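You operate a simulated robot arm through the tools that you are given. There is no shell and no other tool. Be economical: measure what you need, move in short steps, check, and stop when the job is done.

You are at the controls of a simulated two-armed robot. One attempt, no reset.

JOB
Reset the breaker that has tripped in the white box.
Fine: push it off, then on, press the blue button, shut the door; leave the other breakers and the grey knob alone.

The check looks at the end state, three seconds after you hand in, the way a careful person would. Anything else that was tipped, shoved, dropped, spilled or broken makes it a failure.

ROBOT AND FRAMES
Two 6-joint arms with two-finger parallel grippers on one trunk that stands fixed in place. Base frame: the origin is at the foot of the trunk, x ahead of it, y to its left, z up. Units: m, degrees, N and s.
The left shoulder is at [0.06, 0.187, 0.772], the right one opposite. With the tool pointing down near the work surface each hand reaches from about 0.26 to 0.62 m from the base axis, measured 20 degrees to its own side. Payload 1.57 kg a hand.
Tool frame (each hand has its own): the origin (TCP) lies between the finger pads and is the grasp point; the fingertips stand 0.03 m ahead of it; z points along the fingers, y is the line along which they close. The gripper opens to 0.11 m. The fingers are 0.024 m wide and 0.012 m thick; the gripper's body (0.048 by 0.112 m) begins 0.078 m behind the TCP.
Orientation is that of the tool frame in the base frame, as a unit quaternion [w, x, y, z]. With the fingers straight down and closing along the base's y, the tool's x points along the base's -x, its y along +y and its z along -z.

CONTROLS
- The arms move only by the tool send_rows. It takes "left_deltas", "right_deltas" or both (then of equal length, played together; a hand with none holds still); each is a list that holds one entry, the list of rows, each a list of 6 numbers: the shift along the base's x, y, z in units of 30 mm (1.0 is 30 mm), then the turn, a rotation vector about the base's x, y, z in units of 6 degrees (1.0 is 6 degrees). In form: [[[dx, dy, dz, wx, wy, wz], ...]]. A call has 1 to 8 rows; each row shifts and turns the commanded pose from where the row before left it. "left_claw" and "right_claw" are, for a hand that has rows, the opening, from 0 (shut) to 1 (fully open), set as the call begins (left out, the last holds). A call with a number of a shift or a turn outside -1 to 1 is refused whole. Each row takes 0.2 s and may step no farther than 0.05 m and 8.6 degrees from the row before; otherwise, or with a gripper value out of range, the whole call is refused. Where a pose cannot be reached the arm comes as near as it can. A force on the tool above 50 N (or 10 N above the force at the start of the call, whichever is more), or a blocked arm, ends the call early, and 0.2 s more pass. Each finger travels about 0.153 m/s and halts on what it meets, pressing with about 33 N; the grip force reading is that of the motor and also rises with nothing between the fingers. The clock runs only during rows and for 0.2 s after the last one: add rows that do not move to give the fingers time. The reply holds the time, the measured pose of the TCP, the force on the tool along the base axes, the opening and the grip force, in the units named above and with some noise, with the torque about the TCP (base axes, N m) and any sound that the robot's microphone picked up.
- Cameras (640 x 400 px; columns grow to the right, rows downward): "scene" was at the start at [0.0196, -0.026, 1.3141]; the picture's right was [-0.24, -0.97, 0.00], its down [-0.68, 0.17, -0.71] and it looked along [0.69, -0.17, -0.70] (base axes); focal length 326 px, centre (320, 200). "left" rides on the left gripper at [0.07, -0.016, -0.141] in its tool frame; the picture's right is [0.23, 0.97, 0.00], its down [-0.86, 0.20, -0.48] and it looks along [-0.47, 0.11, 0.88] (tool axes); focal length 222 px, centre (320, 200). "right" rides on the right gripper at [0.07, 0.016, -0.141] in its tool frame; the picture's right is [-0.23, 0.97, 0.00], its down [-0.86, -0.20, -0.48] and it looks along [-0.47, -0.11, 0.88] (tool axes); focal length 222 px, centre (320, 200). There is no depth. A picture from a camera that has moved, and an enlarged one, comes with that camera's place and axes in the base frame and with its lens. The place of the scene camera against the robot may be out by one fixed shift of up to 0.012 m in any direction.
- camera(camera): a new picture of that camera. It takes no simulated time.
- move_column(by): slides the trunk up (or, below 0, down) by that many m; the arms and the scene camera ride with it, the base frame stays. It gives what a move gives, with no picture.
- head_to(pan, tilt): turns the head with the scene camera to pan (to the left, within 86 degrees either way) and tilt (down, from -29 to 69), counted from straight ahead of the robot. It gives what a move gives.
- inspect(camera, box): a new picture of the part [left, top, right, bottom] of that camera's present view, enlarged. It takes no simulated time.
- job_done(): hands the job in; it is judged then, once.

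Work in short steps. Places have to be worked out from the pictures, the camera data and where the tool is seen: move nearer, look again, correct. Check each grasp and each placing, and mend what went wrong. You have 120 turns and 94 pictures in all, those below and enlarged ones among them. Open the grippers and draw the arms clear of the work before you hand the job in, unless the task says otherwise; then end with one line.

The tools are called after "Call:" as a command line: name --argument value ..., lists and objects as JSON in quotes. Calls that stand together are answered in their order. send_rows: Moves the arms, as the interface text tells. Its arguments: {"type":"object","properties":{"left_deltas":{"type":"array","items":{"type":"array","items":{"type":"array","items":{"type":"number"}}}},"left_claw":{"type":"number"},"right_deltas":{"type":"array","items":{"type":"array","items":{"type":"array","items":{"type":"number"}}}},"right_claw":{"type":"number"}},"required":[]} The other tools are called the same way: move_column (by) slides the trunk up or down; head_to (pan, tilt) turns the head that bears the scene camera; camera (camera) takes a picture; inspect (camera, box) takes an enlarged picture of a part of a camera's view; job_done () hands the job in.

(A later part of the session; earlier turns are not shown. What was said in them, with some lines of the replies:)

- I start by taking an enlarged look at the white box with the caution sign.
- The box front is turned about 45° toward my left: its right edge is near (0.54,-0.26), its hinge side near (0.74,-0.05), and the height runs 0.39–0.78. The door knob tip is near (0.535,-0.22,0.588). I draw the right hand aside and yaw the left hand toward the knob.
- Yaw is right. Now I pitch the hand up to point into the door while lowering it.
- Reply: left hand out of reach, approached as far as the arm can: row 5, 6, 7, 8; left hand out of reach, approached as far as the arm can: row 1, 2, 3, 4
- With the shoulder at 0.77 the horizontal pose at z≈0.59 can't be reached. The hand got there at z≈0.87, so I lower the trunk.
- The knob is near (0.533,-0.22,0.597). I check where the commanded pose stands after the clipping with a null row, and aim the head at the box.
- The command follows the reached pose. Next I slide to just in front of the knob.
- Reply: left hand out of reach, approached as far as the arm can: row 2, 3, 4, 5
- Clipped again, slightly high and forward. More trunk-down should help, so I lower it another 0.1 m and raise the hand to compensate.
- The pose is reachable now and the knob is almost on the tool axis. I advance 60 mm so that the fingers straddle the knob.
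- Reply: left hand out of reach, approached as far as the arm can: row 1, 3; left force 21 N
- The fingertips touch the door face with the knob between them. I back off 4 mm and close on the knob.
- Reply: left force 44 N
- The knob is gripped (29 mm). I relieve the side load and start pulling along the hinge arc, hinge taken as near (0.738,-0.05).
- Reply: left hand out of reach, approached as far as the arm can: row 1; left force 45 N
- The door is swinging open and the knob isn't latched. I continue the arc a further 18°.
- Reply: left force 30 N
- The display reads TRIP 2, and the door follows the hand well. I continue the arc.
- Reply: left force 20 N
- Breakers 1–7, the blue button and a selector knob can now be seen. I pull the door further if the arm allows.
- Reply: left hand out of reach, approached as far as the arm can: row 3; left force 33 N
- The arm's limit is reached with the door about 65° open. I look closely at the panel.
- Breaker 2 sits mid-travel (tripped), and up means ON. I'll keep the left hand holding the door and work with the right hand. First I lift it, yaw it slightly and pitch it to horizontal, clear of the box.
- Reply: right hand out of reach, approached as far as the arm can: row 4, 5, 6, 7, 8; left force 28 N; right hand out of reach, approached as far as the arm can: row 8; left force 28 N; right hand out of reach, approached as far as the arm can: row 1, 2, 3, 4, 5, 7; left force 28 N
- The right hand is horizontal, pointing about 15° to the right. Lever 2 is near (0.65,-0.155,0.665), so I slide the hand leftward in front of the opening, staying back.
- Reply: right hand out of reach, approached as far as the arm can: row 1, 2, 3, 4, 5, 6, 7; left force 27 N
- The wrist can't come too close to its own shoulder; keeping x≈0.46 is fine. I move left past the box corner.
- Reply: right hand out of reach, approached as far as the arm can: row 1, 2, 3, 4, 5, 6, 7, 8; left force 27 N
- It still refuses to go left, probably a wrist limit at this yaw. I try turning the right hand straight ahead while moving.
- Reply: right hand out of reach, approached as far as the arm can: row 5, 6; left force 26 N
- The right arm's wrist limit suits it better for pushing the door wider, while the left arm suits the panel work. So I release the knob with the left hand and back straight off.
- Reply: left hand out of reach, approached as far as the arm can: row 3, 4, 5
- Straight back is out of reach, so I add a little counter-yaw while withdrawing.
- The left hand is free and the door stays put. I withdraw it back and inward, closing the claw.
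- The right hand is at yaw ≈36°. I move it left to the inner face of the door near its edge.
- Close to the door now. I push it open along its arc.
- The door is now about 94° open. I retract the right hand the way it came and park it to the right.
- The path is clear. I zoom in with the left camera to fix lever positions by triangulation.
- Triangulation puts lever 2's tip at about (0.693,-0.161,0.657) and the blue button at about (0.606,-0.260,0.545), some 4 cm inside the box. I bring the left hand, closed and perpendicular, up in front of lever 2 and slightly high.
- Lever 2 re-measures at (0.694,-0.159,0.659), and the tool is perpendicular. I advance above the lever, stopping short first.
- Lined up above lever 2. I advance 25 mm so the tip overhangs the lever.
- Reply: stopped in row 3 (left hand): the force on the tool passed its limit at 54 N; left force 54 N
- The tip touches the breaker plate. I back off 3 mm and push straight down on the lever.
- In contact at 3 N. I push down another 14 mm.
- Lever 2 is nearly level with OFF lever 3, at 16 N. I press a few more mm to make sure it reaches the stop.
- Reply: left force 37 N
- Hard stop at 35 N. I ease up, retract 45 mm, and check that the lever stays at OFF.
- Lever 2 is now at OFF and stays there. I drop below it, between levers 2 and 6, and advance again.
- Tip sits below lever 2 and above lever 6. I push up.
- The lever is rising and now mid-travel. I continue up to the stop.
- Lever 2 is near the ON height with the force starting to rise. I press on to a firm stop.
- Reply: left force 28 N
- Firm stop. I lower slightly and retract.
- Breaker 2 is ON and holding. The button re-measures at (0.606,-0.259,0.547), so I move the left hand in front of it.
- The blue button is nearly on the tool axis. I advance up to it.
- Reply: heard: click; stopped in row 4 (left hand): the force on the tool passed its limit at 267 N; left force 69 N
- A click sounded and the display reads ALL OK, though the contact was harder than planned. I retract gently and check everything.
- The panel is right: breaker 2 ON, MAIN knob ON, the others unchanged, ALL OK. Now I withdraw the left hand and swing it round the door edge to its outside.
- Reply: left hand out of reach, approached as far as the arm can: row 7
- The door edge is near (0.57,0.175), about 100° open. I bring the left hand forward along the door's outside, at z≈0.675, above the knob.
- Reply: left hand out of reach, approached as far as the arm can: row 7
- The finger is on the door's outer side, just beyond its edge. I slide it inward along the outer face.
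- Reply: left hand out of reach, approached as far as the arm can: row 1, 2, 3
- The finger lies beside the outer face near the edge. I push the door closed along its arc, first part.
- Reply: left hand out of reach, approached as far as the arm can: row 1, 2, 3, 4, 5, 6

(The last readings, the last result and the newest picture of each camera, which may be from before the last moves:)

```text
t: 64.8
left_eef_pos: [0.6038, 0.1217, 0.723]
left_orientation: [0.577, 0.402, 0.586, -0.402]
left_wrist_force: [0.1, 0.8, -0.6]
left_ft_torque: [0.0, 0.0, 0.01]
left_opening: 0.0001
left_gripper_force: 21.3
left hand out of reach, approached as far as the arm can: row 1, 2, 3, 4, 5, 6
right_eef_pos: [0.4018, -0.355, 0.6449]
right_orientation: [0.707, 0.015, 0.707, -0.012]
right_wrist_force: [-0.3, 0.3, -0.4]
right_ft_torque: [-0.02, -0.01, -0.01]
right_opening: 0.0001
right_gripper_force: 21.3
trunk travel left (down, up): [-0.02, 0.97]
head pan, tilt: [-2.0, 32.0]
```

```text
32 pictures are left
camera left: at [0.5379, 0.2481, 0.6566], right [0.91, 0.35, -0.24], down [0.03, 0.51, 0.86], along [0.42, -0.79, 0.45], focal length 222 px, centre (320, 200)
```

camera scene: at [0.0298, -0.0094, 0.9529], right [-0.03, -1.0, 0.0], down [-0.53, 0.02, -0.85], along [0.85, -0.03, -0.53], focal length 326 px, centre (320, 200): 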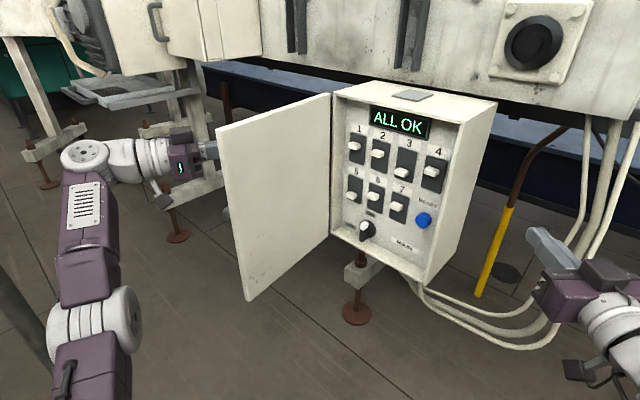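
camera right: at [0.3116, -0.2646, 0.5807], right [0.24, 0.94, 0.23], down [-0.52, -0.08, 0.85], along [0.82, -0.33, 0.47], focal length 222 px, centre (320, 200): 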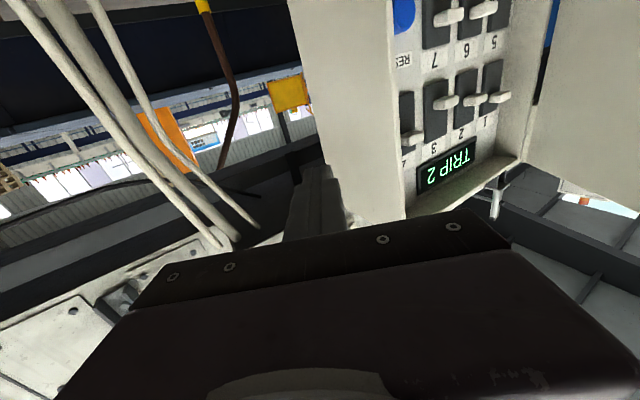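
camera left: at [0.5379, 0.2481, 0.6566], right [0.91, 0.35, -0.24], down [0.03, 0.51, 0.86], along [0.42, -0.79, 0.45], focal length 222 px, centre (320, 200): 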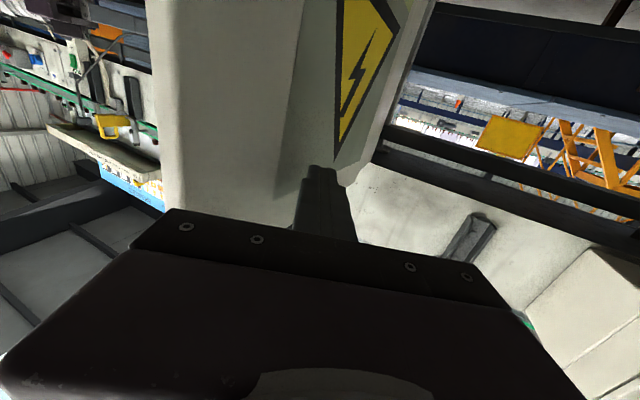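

The door began to move, but the arm is clipping upward. I tip the fingers down about 24° to relieve the wrist, lower, and keep pushing.

Call:
send_rows --left_deltas '[[[0, 0, -0.3, 0.93, 0.36, 0], [0, 0, -0.3, 0.93, 0.36, 0], [0, 0, -0.3, 0.93, 0.36, 0], [-0.2, -0.1, -0.3, 0.93, 0.36, 0], [-0.5, -0.4, 0, 0, 0, 0], [-0.5, -0.4, 0, 0, 0, 0], [-0.5, -0.4, 0, 0, 0, 0]]]'

Call:
camera --camera "scene"

```text
t: 66.4
left_eef_pos: [0.5682, 0.0847, 0.6969]
left_orientation: [0.441, 0.475, 0.695, -0.31]
left_wrist_force: [-0.3, 0.5, 1.1]
left_ft_torque: [-0.04, -0.02, 0.0]
left_opening: 0.0001
left_gripper_force: 21.5
left hand out of reach, approached as far as the arm can: row 1, 2, 3, 5, 6, 7
right_eef_pos: [0.3999, -0.3547, 0.6434]
right_orientation: [0.707, 0.015, 0.707, -0.011]
right_wrist_force: [0.2, 0.1, -0.3]
right_ft_torque: [0.01, -0.02, 0.0]
right_opening: 0.0003
right_gripper_force: 21.1
trunk travel left (down, up): [-0.02, 0.97]
head pan, tilt: [-2.0, 32.0]
```

```text
31 pictures are left
camera scene: at [0.0298, -0.0094, 0.9529], right [-0.03, -1.0, 0.0], down [-0.53, 0.02, -0.85], along [0.85, -0.03, -0.53], focal length 326 px, centre (320, 200)
```

scene: 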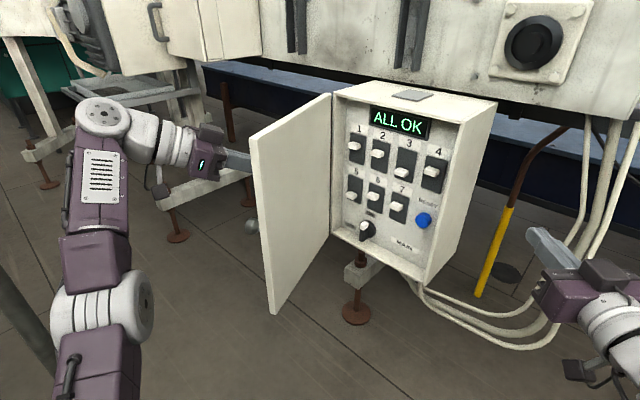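

The door is at about 80° and following. I continue pushing.

Call:
send_rows --left_deltas '[[[-0.5, -0.6, -0.1, 0, 0, 0], [-0.5, -0.6, -0.1, 0, 0, 0], [-0.5, -0.6, -0.1, 0, 0, 0], [-0.4, -0.7, -0.1, 0, 0, 0], [-0.4, -0.7, 0, 0, 0, 0], [-0.4, -0.7, 0, 0, 0, 0]]]'

Call:
camera --camera "scene"

```text
t: 67.8
left_eef_pos: [0.551, -0.0234, 0.7364]
left_orientation: [0.442, 0.475, 0.696, -0.309]
left_wrist_force: [-0.2, 0.4, -0.4]
left_ft_torque: [-0.02, 0.01, 0.0]
left_opening: 0.0
left_gripper_force: 21.4
left hand out of reach, approached as far as the arm can: row 1, 2, 3, 4, 5, 6
right_eef_pos: [0.4009, -0.3538, 0.643]
right_orientation: [0.707, 0.014, 0.707, -0.01]
right_wrist_force: [-1.0, -0.2, 0.1]
right_ft_torque: [0.0, 0.0, -0.04]
right_opening: 0.0
right_gripper_force: 21.3
trunk travel left (down, up): [-0.02, 0.97]
head pan, tilt: [-2.0, 32.0]
```

```text
30 pictures are left
camera scene: at [0.0298, -0.0094, 0.9529], right [-0.03, -1.0, 0.0], down [-0.53, 0.02, -0.85], along [0.85, -0.03, -0.53], focal length 326 px, centre (320, 200)
```

scene: 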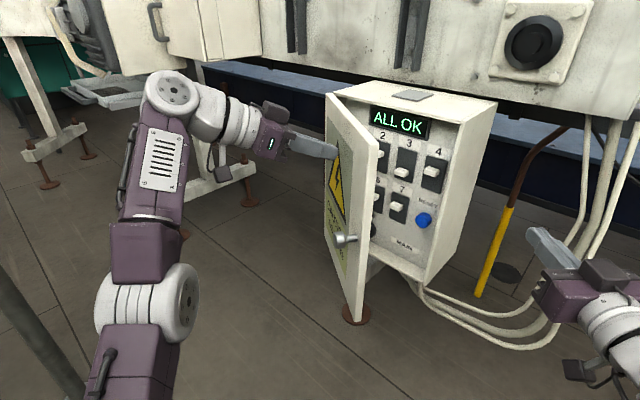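

The door is down to about 40°. I continue, turning the hand toward the closing direction and easing down.

Call:
send_rows --left_deltas '[[[-0.1, -0.5, -0.4, 0, 0, 0.7], [0, -0.6, -0.4, 0, 0, 0.7], [0, -0.7, -0.3, 0, 0, 0.7], [0.1, -0.7, -0.2, 0, 0, 0.7], [0.2, -0.7, 0, 0, 0, 0.7]]]'

Call:
camera --camera "scene"

```text
t: 69.0
left_eef_pos: [0.5994, -0.1259, 0.7323]
left_orientation: [0.493, 0.338, 0.77, -0.223]
left_wrist_force: [-0.4, -0.2, -0.1]
left_ft_torque: [0.02, 0.03, -0.02]
left_opening: 0.0003
left_gripper_force: 21.1
left hand out of reach, approached as far as the arm can: row 1, 2, 3, 4
right_eef_pos: [0.3994, -0.3533, 0.6446]
right_orientation: [0.707, 0.015, 0.707, -0.012]
right_wrist_force: [-0.5, 0.6, 0.3]
right_ft_torque: [0.0, 0.01, 0.02]
right_opening: 0.0
right_gripper_force: 21.5
trunk travel left (down, up): [-0.02, 0.97]
head pan, tilt: [-2.0, 32.0]
```

```text
29 pictures are left
camera scene: at [0.0298, -0.0094, 0.9529], right [-0.03, -1.0, 0.0], down [-0.53, 0.02, -0.85], along [0.85, -0.03, -0.53], focal length 326 px, centre (320, 200)
```

scene: 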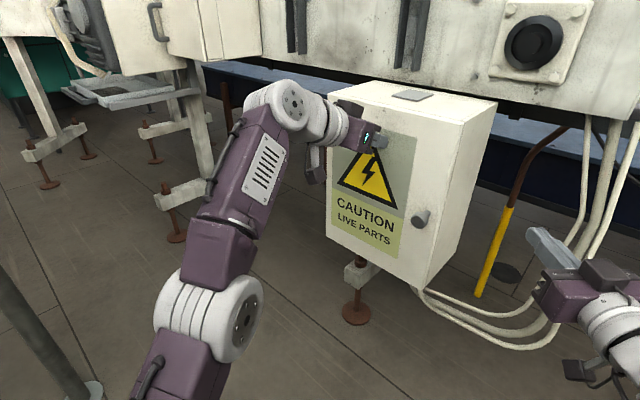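

The door looks almost shut. I zoom in on the free edge.

Call:
inspect --camera "scene" --box '[320, 70, 500, 300]'

```text
1.74 times, centred on (410, 185) of scene
camera zoom: at [0.0298, -0.0094, 0.9529], right [-0.03, -1.0, 0.0], down [-0.53, 0.02, -0.85], along [0.85, -0.03, -0.53], focal length 567 px, centre (164, 226)
```

zoom: 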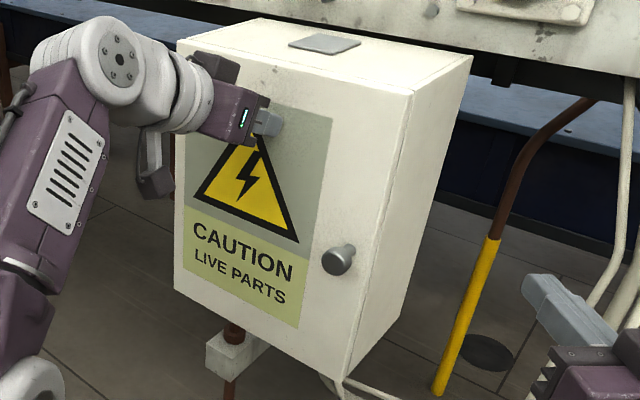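

Shut or nearly so. I shift the fingertip toward the free edge and press to confirm.

Call:
send_rows --left_deltas '[[[-0.5, 0.46, 0, 0, 0, 0], [-0.5, -0.5, -0.2, 0, 0, 0], [-0.5, -0.55, -0.2, 0, 0, 0], [-0.5, -0.55, -0.2, 0, 0, 0], [-0.5, -0.55, -0.2, 0, 0, 0]]]'

Call:
send_rows --left_deltas '[[[0.17, -0.16, 0, 0, 0, 0], [0.17, -0.16, 0, 0, 0, 0], [0.17, -0.16, 0, 0, 0, 0], [0.17, -0.16, 0, 0, 0, 0]]]'

Call:
inspect --camera "scene" --box '[320, 70, 500, 300]'

```text
t: 70.1
left_eef_pos: [0.5662, -0.1671, 0.7436]
left_orientation: [0.496, 0.333, 0.773, -0.213]
left_wrist_force: [-24.0, 45.3, -5.1]
left_ft_torque: [0.31, 0.03, 0.49]
left_opening: 0.0
left_gripper_force: 21.2
left hand out of reach, approached as far as the arm can: row 1, 2, 3, 4, 5
right_eef_pos: [0.3965, -0.351, 0.6467]
right_orientation: [0.708, 0.014, 0.706, -0.014]
right_wrist_force: [0.1, 0.4, 1.7]
right_ft_torque: [0.0, 0.01, -0.04]
right_opening: 0.0003
right_gripper_force: 21.3
trunk travel left (down, up): [-0.02, 0.97]
head pan, tilt: [-2.0, 32.0]
stopped in row 5 (left hand): the force on the tool passed its limit at 68 N (the readings are from after the stop); the commanded pose is now the measured one
```

```text
t: 70.4
left_eef_pos: [0.5649, -0.168, 0.7442]
left_orientation: [0.494, 0.337, 0.773, -0.212]
left_wrist_force: [-36.5, 49.6, -5.8]
left_ft_torque: [0.24, 0.2, 0.35]
left_opening: 0.0
left_gripper_force: 21.1
right_eef_pos: [0.3955, -0.3529, 0.6461]
right_orientation: [0.708, 0.016, 0.706, -0.015]
right_wrist_force: [0.0, 0.2, -0.1]
right_ft_torque: [0.01, 0.04, 0.03]
right_opening: 0.0
right_gripper_force: 21.3
trunk travel left (down, up): [-0.02, 0.97]
head pan, tilt: [-2.0, 32.0]
stopped in row 1 (left hand): the force on the tool passed its limit at 66 N (the readings are from after the stop); the commanded pose is now the measured one
```

```text
1.74 times, centred on (410, 185) of scene
camera zoom: at [0.026, -0.0038, 0.953], right [-0.03, -1.0, 0.01], down [-0.53, 0.01, -0.85], along [0.85, -0.03, -0.53], focal length 567 px, centre (164, 226)
```

zoom: 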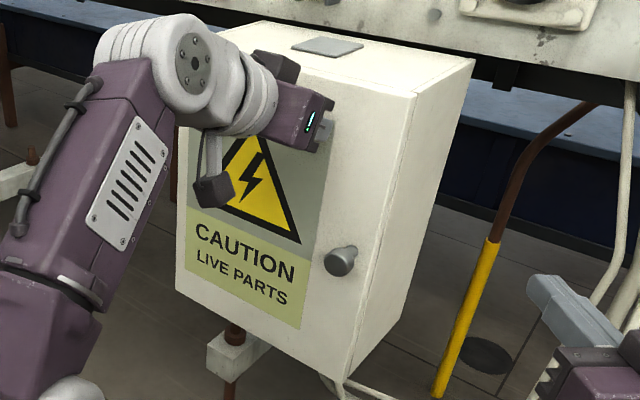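

Firm resistance of 60 N: the door is shut against its frame. I back the left hand off.

Call:
send_rows --left_deltas '[[[-0.3, 0.4, 0.1, 0, 0, 0], [-0.5, 0.7, 0.2, 0, 0, 0], [-0.5, 0.8, 0.3, 0, 0, 0], [-0.5, 0.8, 0.3, 0, 0, 0], [-0.5, 0.8, 0.3, 0, 0, 0], [-0.5, 0.8, 0.3, 0, 0, 0]]]' --left_claw 0.0

Call:
camera --camera "scene"

```text
t: 71.8
left_eef_pos: [0.5145, -0.0577, 0.8226]
left_orientation: [0.49, 0.338, 0.775, -0.213]
left_wrist_force: [0.9, -0.2, 1.1]
left_ft_torque: [-0.03, -0.04, 0.01]
left_opening: 0.0001
left_gripper_force: 21.1
left hand out of reach, approached as far as the arm can: row 1, 2, 3, 4, 5, 6
right_eef_pos: [0.3995, -0.3567, 0.6432]
right_orientation: [0.707, 0.018, 0.707, -0.013]
right_wrist_force: [-0.6, -0.4, 0.3]
right_ft_torque: [-0.01, -0.03, -0.01]
right_opening: 0.0
right_gripper_force: 21.4
trunk travel left (down, up): [-0.02, 0.97]
head pan, tilt: [-2.0, 32.0]
```

```text
26 pictures are left
camera scene: at [0.0298, -0.0095, 0.9529], right [-0.03, -1.0, 0.0], down [-0.53, 0.02, -0.85], along [0.85, -0.03, -0.53], focal length 326 px, centre (320, 200)
```

scene: 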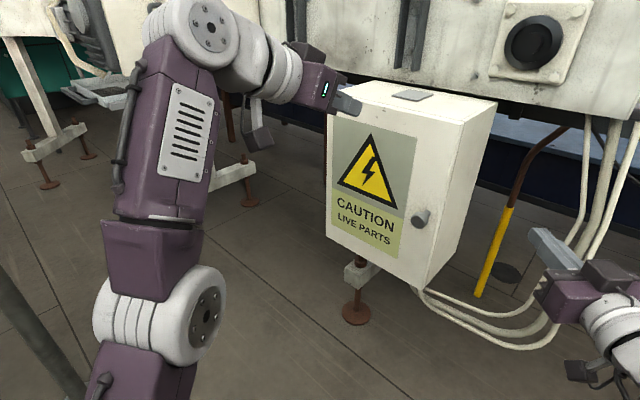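

Clear of the door. I draw the left hand further left and back, pitching it down, and open both grippers.

Call:
send_rows --left_deltas '[[[-0.2, 0.9, 0, 0.6, 0.6, 0], [-0.3, 0.9, 0, 0.6, 0.6, 0], [-0.4, 0.9, 0, 0.6, 0.6, 0], [-0.5, 0.9, 0, 0.6, 0.6, 0], [-0.5, 0.9, 0, 0.6, 0.6, 0], [-0.5, 0.6, 0, 0.6, 0.6, 0], [-0.5, 0, 0, 0.6, 0.6, 0]]]' --right_deltas '[[[-0.1, -0.2, 0, 0, 0, 0], [-0.1, -0.2, 0, 0, 0, 0], [0, 0, 0, 0, 0, 0], [0, 0, 0, 0, 0, 0], [0, 0, 0, 0, 0, 0], [0, 0, 0, 0, 0, 0], [0, 0, 0, 0, 0, 0]]]' --left_claw 0.6 --right_claw 0.6

Call:
camera --camera "scene"

Call:
inspect --camera "scene" --box '[320, 70, 500, 300]'

Call:
camera --camera "right"

```text
t: 73.4
left_eef_pos: [0.3969, 0.099, 0.7519]
left_orientation: [0.228, 0.382, 0.889, -0.108]
left_wrist_force: [0.1, 0.2, -0.6]
left_ft_torque: [-0.01, 0.0, -0.05]
left_opening: 0.0658
left_gripper_force: 0.1
left hand out of reach, approached as far as the arm can: row 1, 2, 3, 4, 5, 6, 7
right_eef_pos: [0.3932, -0.3683, 0.6422]
right_orientation: [0.707, 0.017, 0.707, -0.013]
right_wrist_force: [-0.1, 1.3, -0.2]
right_ft_torque: [0.0, 0.0, 0.04]
right_opening: 0.0659
right_gripper_force: 0.0
trunk travel left (down, up): [-0.02, 0.97]
head pan, tilt: [-2.0, 32.0]
```

```text
25 pictures are left
camera scene: at [0.0297, -0.0094, 0.9529], right [-0.03, -1.0, 0.0], down [-0.53, 0.02, -0.85], along [0.85, -0.03, -0.53], focal length 326 px, centre (320, 200)
```

scene: 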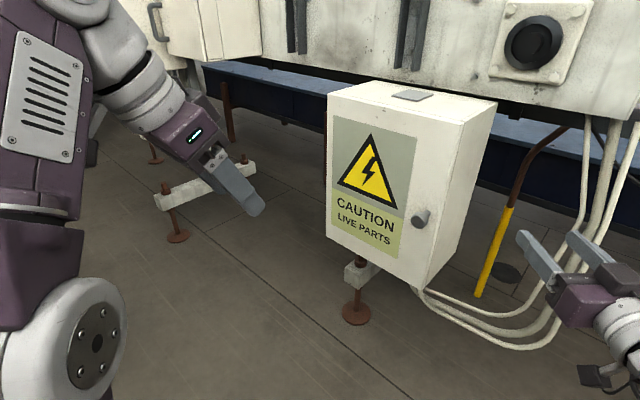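

```text
1.74 times, centred on (410, 185) of scene
camera zoom: at [0.0297, -0.0094, 0.9529], right [-0.03, -1.0, 0.0], down [-0.53, 0.02, -0.85], along [0.85, -0.03, -0.53], focal length 567 px, centre (164, 226)
```

zoom: 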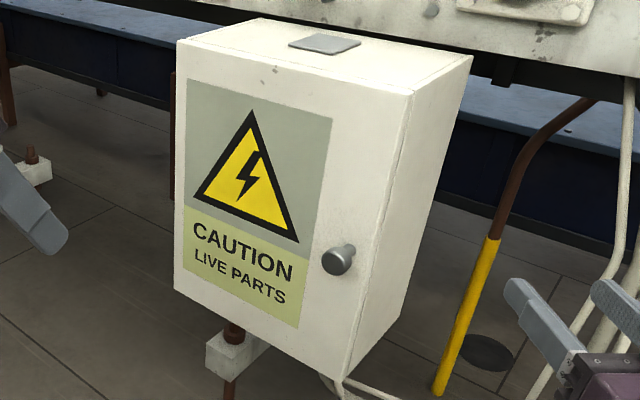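

```text
23 pictures are left
camera right: at [0.2527, -0.3467, 0.5736], right [0.04, 0.97, 0.23], down [-0.49, -0.18, 0.85], along [0.87, -0.15, 0.47], focal length 222 px, centre (320, 200)
```

right: 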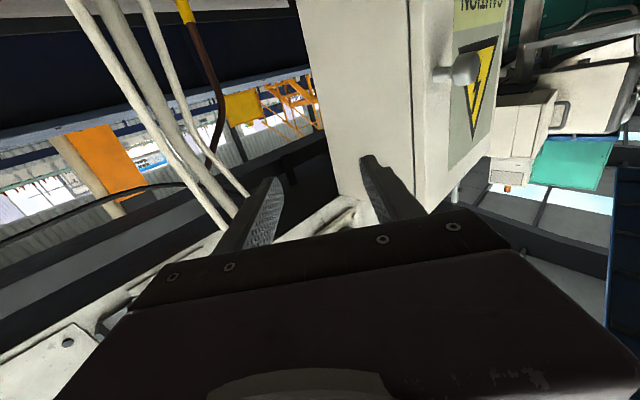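

The seam seen from the side is flush, so the door is shut. Both hands are open and clear, so I hand in.

Call:
job_done

```text
The job is handed in.
```

Breaker 2 was tripped; I pushed it off, then on, and pressed the blue button. The display then read ALL OK. I shut the door firmly and left the other breakers and the grey knob alone. One rough moment: the press on the blue button spiked to 267 N before the arm stopped, but I saw no damage or shift of the box afterwards.
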